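You operate a simulated robot arm through the tools that you are given. There is no shell and no other tool. Be economical: measure what you need, move in short steps, check, and stop when the job is done.

Carry out the task below with a simulated robot arm. There is one attempt and no reset: what you move stays moved.

TASK
Stand the orange spring clamp from the work top of the long bench beside the card core with yellow band. It goes on the side that lies toward x +0.0, y -1.0 (a direction in the base frame), with about 3 cm between them.

It is judged by the outcome, as a careful person would: the job done as asked, and still so three seconds after it is handed in. It fails if anything else is knocked over, pushed out of place, dropped, spilled or broken.

THE ROBOT
A 7-joint arm with a two-finger parallel gripper, fixed in place. Base frame: the origin is at the foot of the arm, x ahead of it, y to its left, z up; the work surface is at about z = 0. Lengths are in mm, angles in degrees, forces in N, time in s.
With the tool pointing down near the work surface it reaches from about 220 to 580 mm from the base axis. Its first joint turns from -66.0 to 66.0 degrees. Payload 2.5 kg.
Tool frame: the origin (TCP) lies between the finger pads and is the grasp point; the fingertips stand 23 mm ahead of it; z points along the fingers, y is the line along which they close. The gripper opens to 94 mm. The fingers are 38 mm wide and 10 mm thick; the gripper's body (54 by 96 mm) begins 39 mm behind the TCP.
Orientation is that of the tool frame in the base frame, as a unit quaternion [x, y, z, w]. With the fingers straight down and closing along the base's y, the tool's x points along the base's -x, its y along +y and its z along -z.

THE INTERFACE
- The arm moves only by the tool jog_arm. Its argument "moves" is a list of rows, each a list of 7 numbers: the closure, from 0 (fully open) to 1 (shut), then the shift along the base's x, y, z in units of 25 mm (1.0 is 25 mm), then the turn, a rotation vector about the base's x, y, z in units of 8 degrees (1.0 is 8 degrees). In form: [[claw, dx, dy, dz, rx, ry, rz], ...]. A call has 1 to 20 rows; each row shifts and turns the commanded pose from where the row before left it. A call with a number of a shift or a turn outside -1 to 1 is refused whole. A row lasts 0.2 s, in which the tool goes at most 50 mm and 8.6 degrees; a call with a longer step from one row to the next is refused whole, and so is a gripper value outside its range. A pose out of reach is approached as far as the arm can. The call stops where the force on the tool passes 40 N (or 10 N more than at its start, if that is more) or the arm is blocked; 0.2 s more then pass. The fingers move at their own pace (about 108 mm/s each) and stop on an object; they squeeze with about 24 N. The grip force told is the motor's: it shows also when the fingers shut on nothing. Time passes only in rows, and 0.2 s behind the last, so rows that do not move let the fingers close. It gives the time, the measured TCP pose, the force on the tool (base axes), the opening and the grip force at its end, in the units of the frame above (readings bear some noise), and new pictures: "views" is both (left out), scene, wrist or none.
- Cameras (640 x 400 px; columns grow to the right, rows downward): "scene" is fixed at [130.3, -420.3, 534.4]; the picture's right is [0.72, -0.69, 0.00], its down [-0.45, -0.47, -0.76] and it looks along [0.53, 0.55, -0.65] (base axes); focal length 333 px, centre (320, 200). "wrist" rides on the gripper at [-39, 0, -44] in the tool frame; the picture's right is [0.00, -1.00, 0.00], its down [0.97, 0.00, -0.24] and it looks along [0.24, 0.00, 0.97] (tool axes); focal length 218 px, centre (320, 200).
- pixel_to_xyz(camera, pixels): there is no depth. For up to 12 entries [column, row, z] of the newest picture of that camera ("zoom" is the newest enlarged one), the place [x, y] in the base frame at which the ray of that pixel passes the height z, good to about 2 mm. No time passes.
- close_up(camera, box): a new picture of the part [left, top, right, bottom] of that camera's present view, enlarged. No time passes.
- job_done(): hands the job in; it is judged then, once.

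Work in short steps. Measure before you move; look again where a grasp or a placing could have gone wrong, and mend it. You have 60 turns and 120 pictures in all, the two below and enlarged ones among them. Open the gripper and draw the arm clear of the work before you hand the job in, unless the task says otherwise; then end with one line.

The tools are called by a JSON object that holds its "fn" and its "kwargs". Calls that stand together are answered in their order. jog_arm: Moves the arm, as the interface text tells. Its arguments: {"type":"object","properties":{"moves":{"type":"array","items":{"type":"array","items":{"type":"number"}}},"views":{"type":"string","enum":["both","scene","wrist","none"]}},"required":["moves"]} The other tools are called the same way: pixel_to_xyz (camera, pixels) gives the place at which the rays of pixels pass given heights; close_up (camera, box) takes an enlarged picture of a part of a camera's view; job_done () hands the job in.

At the start:

```text
t: 0.0
position: [423.5, 10.2, 185.5]
tool_rot: [0.0, 1.0, 0.0, 0.0]
force: [-0.1, -0.5, -0.2]
finger_gap: 94.2
grip_force: 0.0
```

scene: 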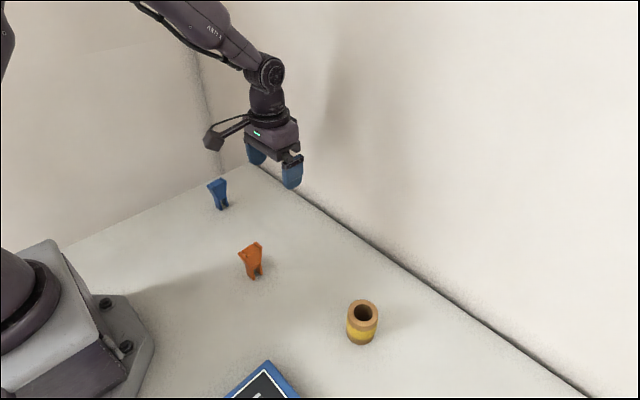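
wrist: 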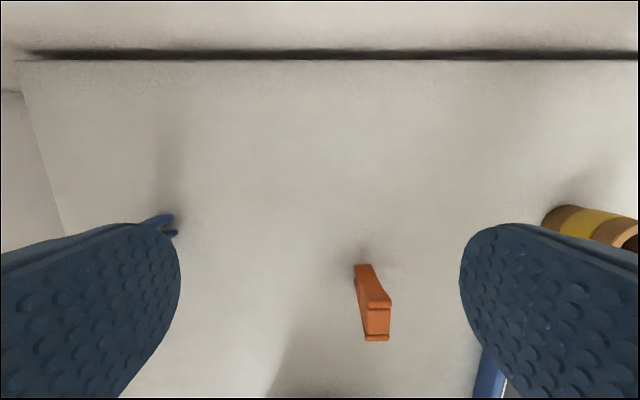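

The orange clamp stands at scene (251,262) and the core at (362,322). I enlarge both to measure them.

{"fn": "close_up", "kwargs": {"camera": "scene", "box": [210, 220, 300, 300]}}

{"fn": "close_up", "kwargs": {"camera": "scene", "box": [220, 280, 420, 400]}}

{"fn": "pixel_to_xyz", "kwargs": {"camera": "scene", "pixels": [[251, 279, 0], [261, 273, 0], [250, 247, 60], [345, 331, 0], [376, 335, 0], [361, 344, 0], [362, 312, 60], [266, 361, 0], [225, 398, 0], [300, 398, 0]]}}

{"fn": "pixel_to_xyz", "kwargs": {"camera": "wrist", "pixels": [[355, 265, 0], [371, 265, 0], [366, 340, 60], [389, 340, 60], [366, 308, 60], [391, 303, 60], [545, 215, 0]]}}

```text
5.00 times, centred on (255, 260) of scene
```

zoom: 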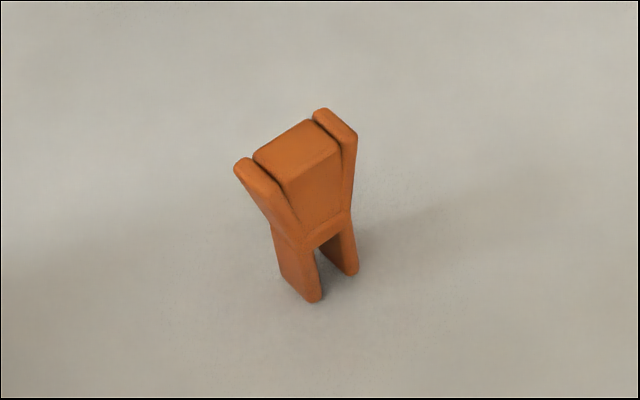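

```text
3.20 times, centred on (320, 340) of scene
```

zoom: 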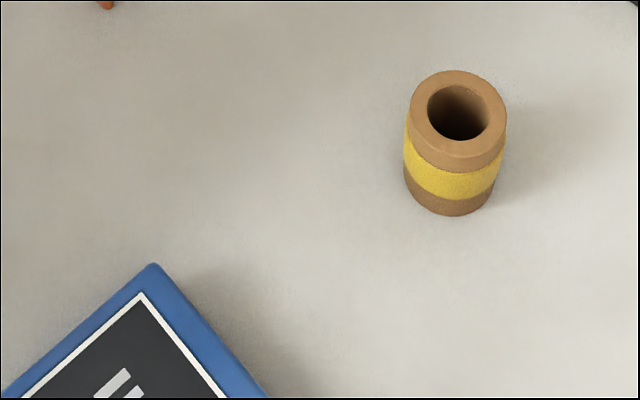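

```text
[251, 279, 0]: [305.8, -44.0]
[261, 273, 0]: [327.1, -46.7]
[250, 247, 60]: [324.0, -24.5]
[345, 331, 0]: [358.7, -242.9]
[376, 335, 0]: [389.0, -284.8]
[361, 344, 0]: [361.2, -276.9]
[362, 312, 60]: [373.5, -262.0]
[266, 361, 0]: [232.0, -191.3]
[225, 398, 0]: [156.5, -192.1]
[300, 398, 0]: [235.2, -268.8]
```

```text
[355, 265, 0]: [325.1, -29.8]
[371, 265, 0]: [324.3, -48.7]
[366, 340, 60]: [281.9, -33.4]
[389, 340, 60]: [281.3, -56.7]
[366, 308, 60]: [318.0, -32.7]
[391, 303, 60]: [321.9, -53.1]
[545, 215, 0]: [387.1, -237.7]
```

The clamp is wide along x and thin (about 19 mm) along y. I move above it to measure accurately from overhead.

{"fn": "jog_arm", "kwargs": {"moves": [[0, -0.92, -0.43, 0, 0, 0, 0], [0, -0.92, -0.43, 0, 0, 0, 0], [0, -0.92, -0.43, 0, 0, 0, 0], [0, -0.92, -0.43, 0, 0, 0, 0], [0, -0.92, -0.43, 0, 0, 0, 0], [0, 0, 0, 0, 0, 0, 0]]}}

```text
t: 1.4
position: [306.5, -43.9, 185.3]
tool_rot: [0.0, 1.0, -0.001, 0.0]
force: [0.4, 0.7, -0.7]
finger_gap: 94.0
grip_force: 0.0
```

scene: 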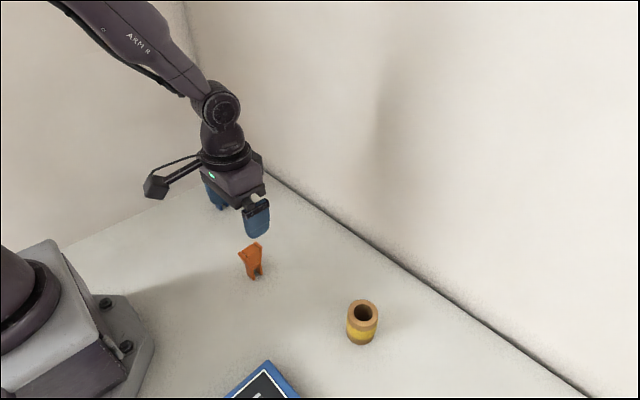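
wrist: 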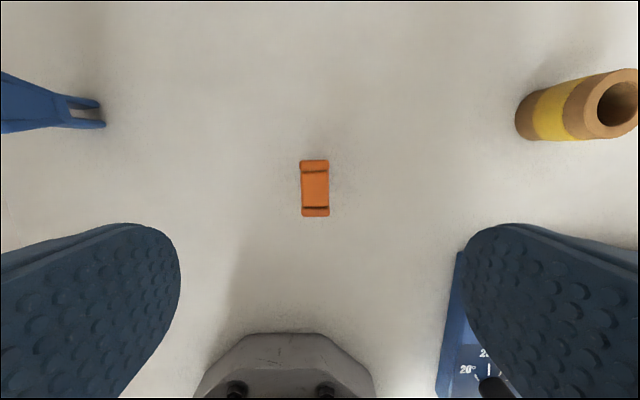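

Wrist shows the clamp top at (301-329, 160-216). I intersect it with the scene rays to get its height.

{"fn": "pixel_to_xyz", "kwargs": {"camera": "wrist", "pixels": [[301, 160, 55], [329, 160, 55], [301, 216, 55], [329, 216, 55], [301, 160, 65], [329, 160, 65], [301, 216, 65], [329, 216, 65], [515, 118, 0], [533, 140, 0], [525, 95, 0]]}}

{"fn": "pixel_to_xyz", "kwargs": {"camera": "scene", "pixels": [[239.5, 253, 55], [239.5, 253, 65], [257, 242, 55], [257, 242, 65], [362.5, 300, 55], [362.5, 300, 65], [362, 325, 55], [362, 325, 65], [347, 313, 55], [378, 315, 55], [347, 313, 65], [378, 315, 65]]}}

{"fn": "close_up", "kwargs": {"camera": "wrist", "box": [260, 140, 372, 240]}}

```text
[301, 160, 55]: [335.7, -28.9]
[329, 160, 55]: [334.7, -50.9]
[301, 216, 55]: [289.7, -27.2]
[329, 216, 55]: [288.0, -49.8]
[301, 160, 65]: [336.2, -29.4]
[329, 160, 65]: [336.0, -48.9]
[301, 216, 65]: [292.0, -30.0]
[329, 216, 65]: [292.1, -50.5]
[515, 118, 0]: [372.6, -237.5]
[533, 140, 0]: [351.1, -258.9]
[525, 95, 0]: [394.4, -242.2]
```

```text
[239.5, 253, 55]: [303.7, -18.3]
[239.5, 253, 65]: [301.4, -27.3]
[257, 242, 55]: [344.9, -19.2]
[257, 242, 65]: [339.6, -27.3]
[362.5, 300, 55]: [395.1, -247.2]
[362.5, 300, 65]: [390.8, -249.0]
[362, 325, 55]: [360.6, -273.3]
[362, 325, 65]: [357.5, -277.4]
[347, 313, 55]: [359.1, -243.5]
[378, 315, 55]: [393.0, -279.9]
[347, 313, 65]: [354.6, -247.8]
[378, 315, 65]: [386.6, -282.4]
```

```text
4.00 times, centred on (316, 190) of wrist
```

zoom: 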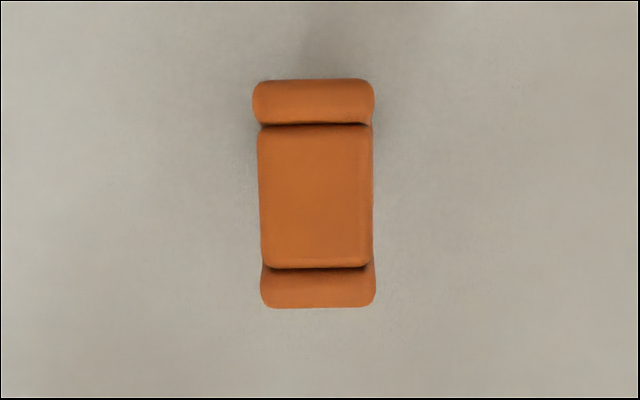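

The clamp is about 66 mm tall and 20 mm thick, centred near (313, -39.5). The core is centred near (373, -262) with a radius of about 23. I go down to z = 42 and close along y.

{"fn": "jog_arm", "kwargs": {"moves": [[0, 0.24, 0.17, -0.956, 0, 0, 0], [0, 0, 0, -0.956, 0, 0, 0], [0, 0, 0, -0.956, 0, 0, 0], [0, 0, 0, -0.956, 0, 0, 0], [0, 0, 0, -0.956, 0, 0, 0], [0, 0, 0, -0.956, 0, 0, 0], [0, 0, 0, 0, 0, 0, 0]]}}

```text
t: 3.0
position: [312.5, -39.9, 41.8]
tool_rot: [0.0, 1.0, 0.0, 0.0]
force: [0.7, 0.0, -0.7]
finger_gap: 94.2
grip_force: 0.1
```

scene: 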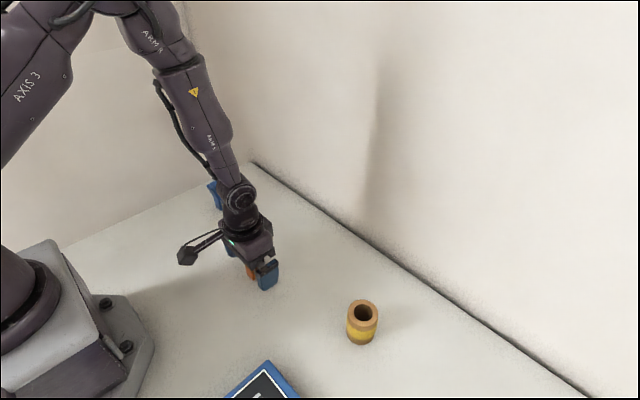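
wrist: 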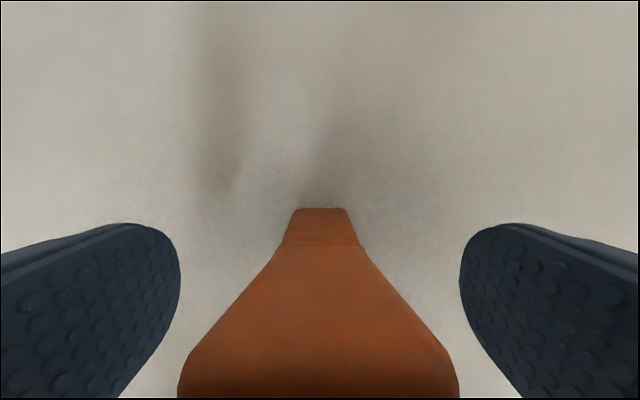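

The clamp sits centred between the fingers. I close and then lift a little.

{"fn": "jog_arm", "kwargs": {"moves": [[1, 0, 0, 0, 0, 0, 0], [1, 0, 0, 0, 0, 0, 0], [1, 0, 0, 0, 0, 0, 0], [1, 0, 0, 0, 0, 0, 0], [1, 0, 0, 0.4, 0, 0, 0], [1, 0, 0, 0.8, 0, 0, 0], [1, 0, 0, 0.8, 0, 0, 0], [1, 0, 0, 0.8, 0, 0, 0], [1, 0, 0, 0.8, 0, 0, 0], [1, 0, 0, 0, 0, 0, 0]]}}

```text
t: 5.2
position: [311.6, -40.3, 132.5]
tool_rot: [0.001, 1.0, 0.0, 0.0]
force: [0.2, -0.2, -0.8]
finger_gap: 23.5
grip_force: 23.9
```

scene: 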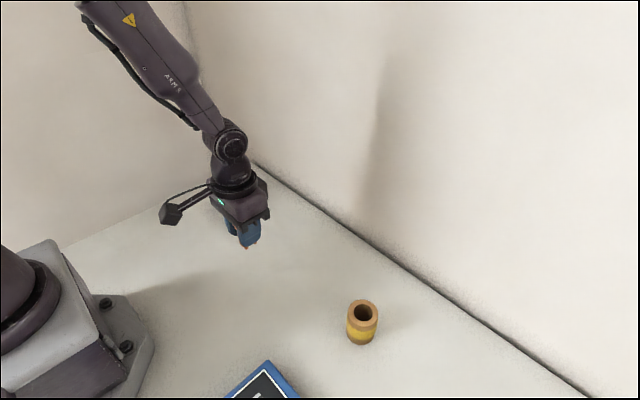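
wrist: 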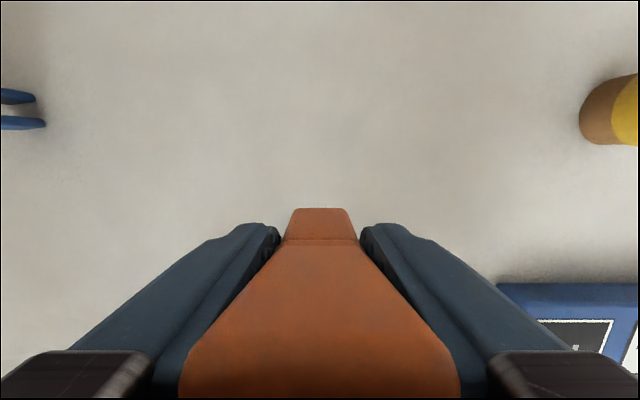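

The clamp is held with a 23.5 mm gap. I lift 30 mm more to clear the core, then carry it to about (371, -327) at height.

{"fn": "jog_arm", "kwargs": {"moves": [[1, 0, 0, 0.6, 0, 0, 0], [1, 0, 0, 0.6, 0, 0, 0], [1, 0.2, -0.956, 0, 0, 0, 0], [1, 0.2, -0.956, 0, 0, 0, 0], [1, 0.2, -0.956, 0, 0, 0, 0], [1, 0.2, -0.956, 0, 0, 0, 0], [1, 0.2, -0.956, 0, 0, 0, 0], [1, 0.2, -0.956, 0, 0, 0, 0], [1, 0.2, -0.956, 0, 0, 0, 0], [1, 0.2, -0.956, 0, 0, 0, 0], [1, 0.2, -0.956, 0, 0, 0, 0], [1, 0.2, -0.956, 0, 0, 0, 0], [1, 0.2, -0.956, 0, 0, 0, 0], [1, 0.2, -0.956, 0, 0, 0, 0], [1, 0, 0, 0, 0, 0, 0]]}}

```text
t: 8.4
position: [373.3, -327.2, 162.7]
tool_rot: [0.0, 1.0, 0.0, 0.0]
force: [-0.1, -0.2, -1.0]
finger_gap: 23.4
grip_force: 24.5
```

scene: 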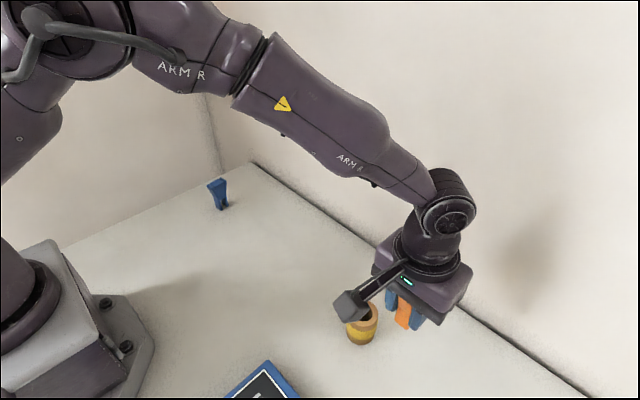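
wrist: 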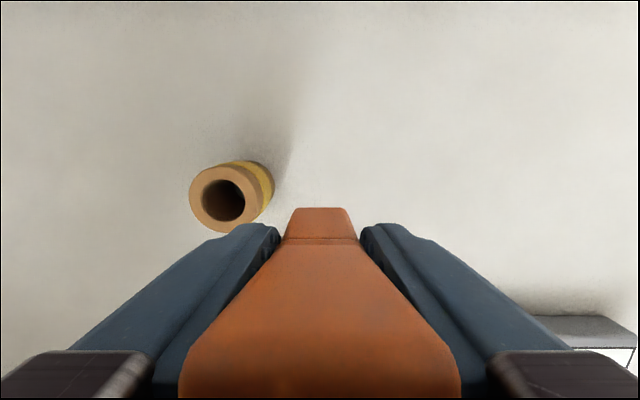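

The core now shows in the wrist view at (225,199) for its top, and (274,185) for the right edge. I refine its position before lowering.

{"fn": "close_up", "kwargs": {"camera": "wrist", "box": [170, 140, 298, 240]}}

{"fn": "pixel_to_xyz", "kwargs": {"camera": "wrist", "pixels": [[189, 198, 60], [261, 200, 60], [225, 166, 60], [225, 233, 60], [274, 185, 0], [274, 185, 20], [255, 160, 0]]}}

```text
4.00 times, centred on (234, 190) of wrist
```

zoom: 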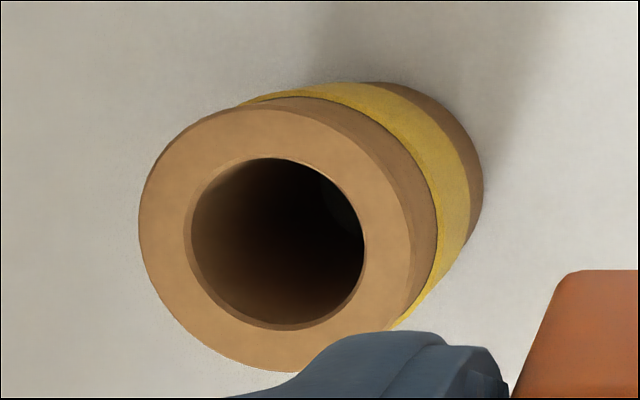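

```text
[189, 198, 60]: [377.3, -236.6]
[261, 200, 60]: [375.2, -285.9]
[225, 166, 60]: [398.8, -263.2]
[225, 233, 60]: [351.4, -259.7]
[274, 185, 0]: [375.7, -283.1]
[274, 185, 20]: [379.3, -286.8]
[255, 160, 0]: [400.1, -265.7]
```

The core's south edge is at y ≈ -285 and its x centre is about 375, so the present pose (373, -327) gives a gap of about 30 mm. I lower 105 mm and check.

{"fn": "jog_arm", "kwargs": {"moves": [[1, 0, 0, -0.84, 0, 0, 0], [1, 0, 0, -0.84, 0, 0, 0], [1, 0, 0, -0.84, 0, 0, 0], [1, 0, 0, -0.84, 0, 0, 0], [1, 0, 0, -0.84, 0, 0, 0], [1, 0, 0, 0, 0, 0, 0]]}}

```text
t: 9.8
position: [373.2, -327.6, 56.2]
tool_rot: [0.0, 1.0, 0.0, 0.0]
force: [0.5, -0.1, -0.8]
finger_gap: 23.6
grip_force: 24.1
```

scene: 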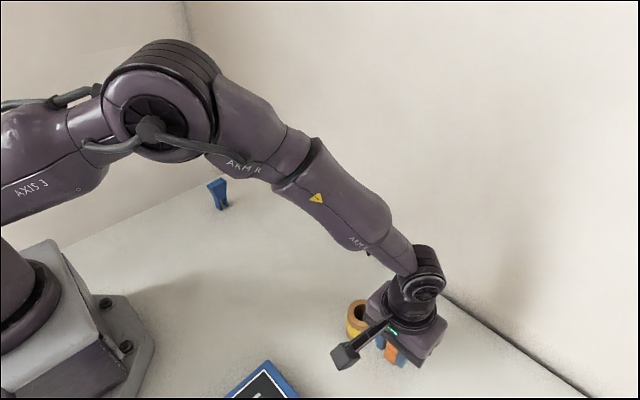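
wrist: 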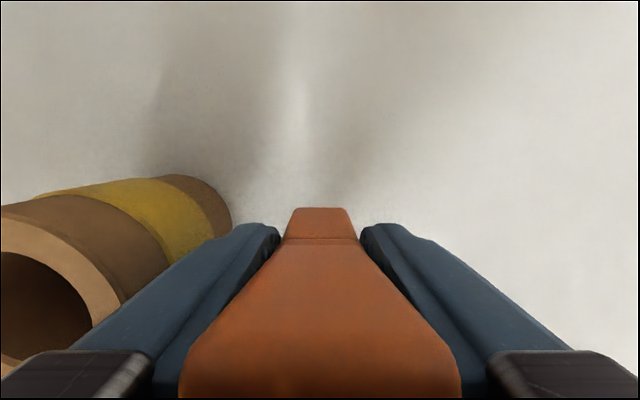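

All clear and still upright. I lower the last 14 mm in small steps, watching the force.

{"fn": "jog_arm", "kwargs": {"moves": [[1, 0, 0, -0.16, 0, 0, 0], [1, 0, 0, -0.16, 0, 0, 0], [1, 0, 0, -0.12, 0, 0, 0], [1, 0, 0, -0.1, 0, 0, 0], [1, 0, 0, 0, 0, 0, 0]], "views": "wrist"}}

```text
t: 11.0
position: [371.5, -326.8, 43.2]
tool_rot: [0.0, 1.0, 0.0, 0.0]
force: [-0.4, -0.1, -0.1]
finger_gap: 23.4
grip_force: 24.0
```

wrist: 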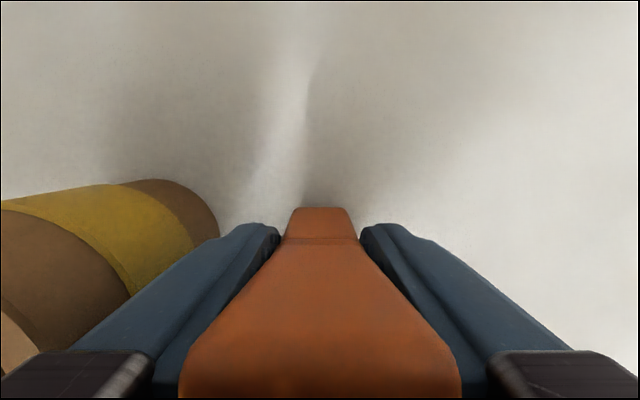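

There's no clear contact yet, so I lower in sub-millimetre steps.

{"fn": "jog_arm", "kwargs": {"moves": [[1, 0, 0, -0.04, 0, 0, 0], [1, 0, 0, 0, 0, 0, 0]], "views": "none"}}

```text
t: 11.6
position: [372.2, -326.6, 43.3]
tool_rot: [0.0, 1.0, 0.0, 0.0]
force: [-0.3, 0.0, -0.5]
finger_gap: 23.2
grip_force: 24.0
```

{"fn": "jog_arm", "kwargs": {"moves": [[1, 0, 0, -0.04, 0, 0, 0], [1, 0, 0, 0, 0, 0, 0]], "views": "none"}}

```text
t: 12.2
position: [373.1, -326.1, 41.9]
tool_rot: [0.0, 1.0, 0.0, 0.001]
force: [0.4, 0.7, 0.6]
finger_gap: 23.7
grip_force: 23.6
```

The force has turned slightly positive with z back at the grasp height, so the clamp is about at contact. I open only part way (to about 42 mm) to stay clear of the core.

{"fn": "jog_arm", "kwargs": {"moves": [[0.7, 0, 0, 0, 0, 0, 0], [0.55, 0, 0, 0, 0, 0, 0], [0.55, 0, 0, 0, 0, 0, 0]]}}

```text
t: 13.0
position: [371.1, -326.5, 41.3]
tool_rot: [0.001, 1.0, 0.0, 0.0]
force: [0.4, -0.3, -0.6]
finger_gap: 42.2
grip_force: 0.0
```

scene: 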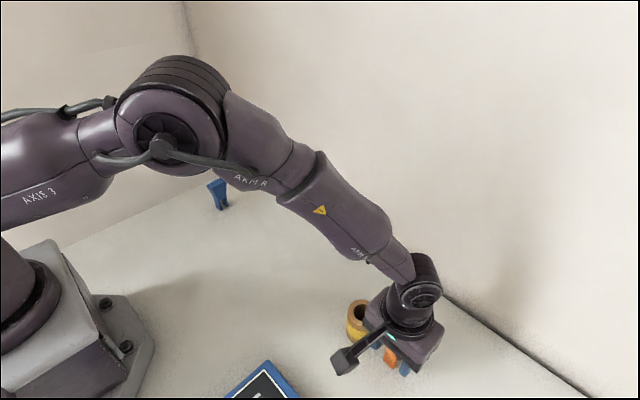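
wrist: 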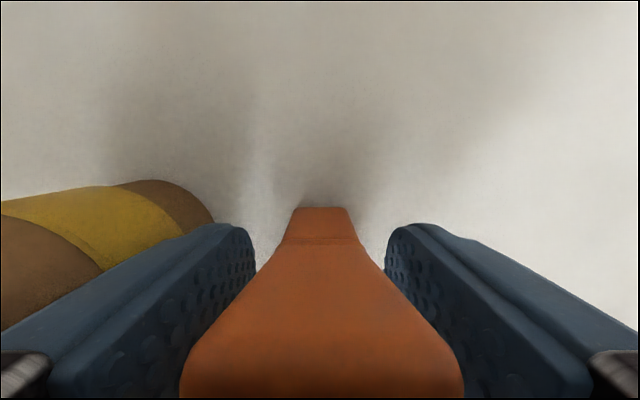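

The clamp stands free with even gaps to both fingers. I raise straight up, then back off.

{"fn": "jog_arm", "kwargs": {"moves": [[0.55, 0, 0, 0.3, 0, 0, 0], [0.55, 0, 0, 0.8, 0, 0, 0], [0.55, 0, 0, 0.8, 0, 0, 0], [0.55, 0, 0, 0.8, 0, 0, 0], [0.55, 0, 0, 0.8, 0, 0, 0], [0.55, 0, 0, 0.8, 0, 0, 0], [0.55, 0, 0, 0.8, 0, 0, 0], [0.55, 0, 0, 0.8, 0, 0, 0], [0.55, -0.9, 0, 0, 0, 0, 0], [0.55, -0.9, 0.5, 0, 0, 0, 0], [0.55, -0.9, 0.9, 0, 0, 0, 0], [0.55, 0, 0.9, 0, 0, 0, 0], [0.55, 0, 0.9, 0, 0, 0, 0], [0.55, 0, 0.9, 0, 0, 0, 0], [0.55, 0, 0.9, 0, 0, 0, 0], [0, 0, 0.9, 0, 0, 0, 0], [0, 0, 0.9, 0, 0, 0, 0], [0, 0, 0, 0, 0, 0, 0]]}}

```text
t: 16.8
position: [303.2, -155.4, 189.5]
tool_rot: [0.0, 1.0, 0.0, 0.0]
force: [0.7, -0.7, -0.6]
finger_gap: 94.2
grip_force: 0.0
```

scene: 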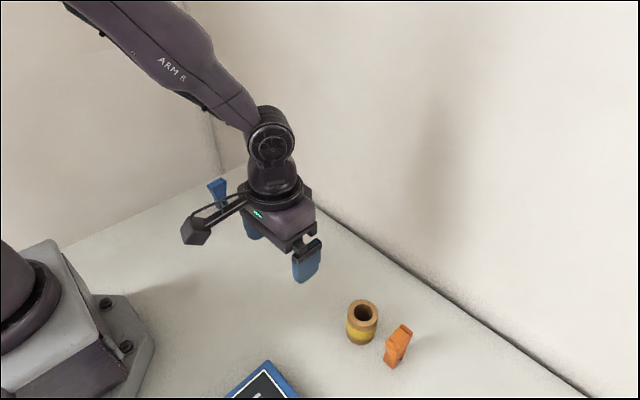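
wrist: 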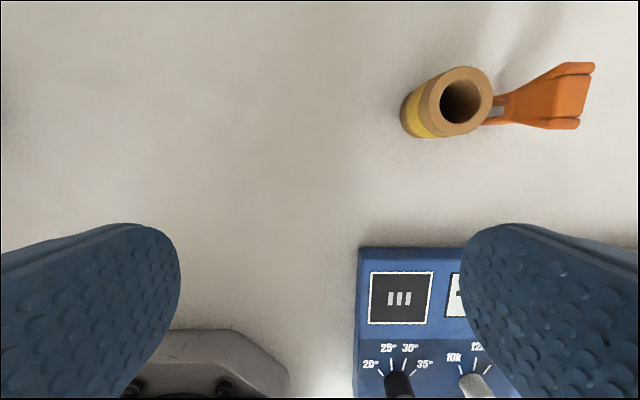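

The clamp stands beside the core. I check closely that it is upright and measure the gap.

{"fn": "close_up", "kwargs": {"camera": "scene", "box": [320, 280, 448, 380]}}

{"fn": "pixel_to_xyz", "kwargs": {"camera": "scene", "pixels": [[387, 362, 0], [394, 368, 0], [399, 360, 0], [391, 338, 66], [404, 325, 66], [412, 332, 66], [399, 345, 66], [361, 344, 0], [376, 336, 0]]}}

{"fn": "close_up", "kwargs": {"camera": "wrist", "box": [390, 40, 620, 160]}}

```text
4.00 times, centred on (384, 330) of scene
```

zoom: 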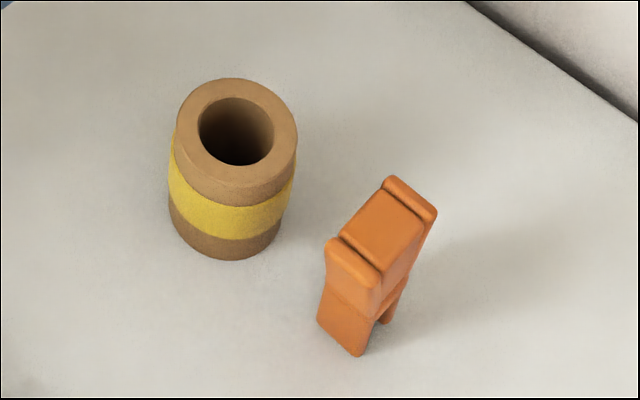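

```text
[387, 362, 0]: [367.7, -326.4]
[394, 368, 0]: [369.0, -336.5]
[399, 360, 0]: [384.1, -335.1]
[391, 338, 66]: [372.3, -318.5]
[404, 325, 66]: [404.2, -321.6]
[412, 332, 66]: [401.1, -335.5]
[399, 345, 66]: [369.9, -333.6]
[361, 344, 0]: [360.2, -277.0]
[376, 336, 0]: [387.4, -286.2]
```

```text
2.78 times, centred on (505, 100) of wrist
```

zoom: 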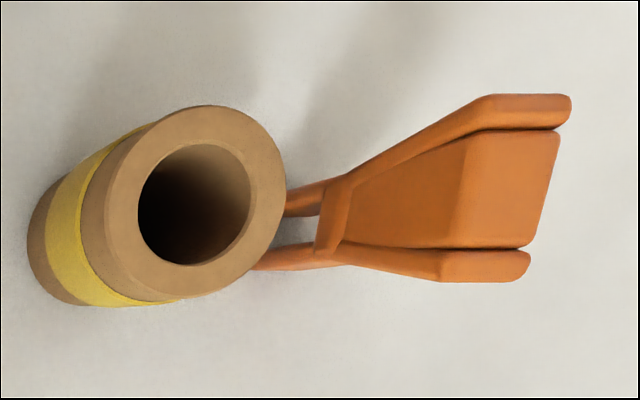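

I use refined pixel corners to verify verticality.

{"fn": "pixel_to_xyz", "kwargs": {"camera": "scene", "pixels": [[383.3, 360.2, 0], [393, 369, 0], [401, 361, 0], [386, 340.5, 66], [398, 349, 66], [401.5, 324, 66], [413, 332.5, 66]]}}

{"fn": "pixel_to_xyz", "kwargs": {"camera": "wrist", "pixels": [[594, 63, 66], [565, 64, 66], [580, 129, 66], [549, 130, 66]]}}

```text
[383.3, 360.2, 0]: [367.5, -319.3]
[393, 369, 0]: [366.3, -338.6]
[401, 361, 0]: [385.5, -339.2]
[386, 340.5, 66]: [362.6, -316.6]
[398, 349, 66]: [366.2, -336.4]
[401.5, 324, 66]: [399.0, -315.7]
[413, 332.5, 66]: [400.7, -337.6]
```

```text
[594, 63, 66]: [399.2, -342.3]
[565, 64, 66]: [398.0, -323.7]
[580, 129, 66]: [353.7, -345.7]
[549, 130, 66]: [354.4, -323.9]
```

The clamp's top is over its base, centred near x = 376, and its near face is about 30 mm from the core. The core and the other objects haven't moved, and the arm is clear, so I hand in.

{"fn": "job_done", "kwargs": {}}

```text
The job is handed in.
```

The orange spring clamp now stands upright on the -y side of the yellow-banded core, about 3 cm away, and nothing else was disturbed.
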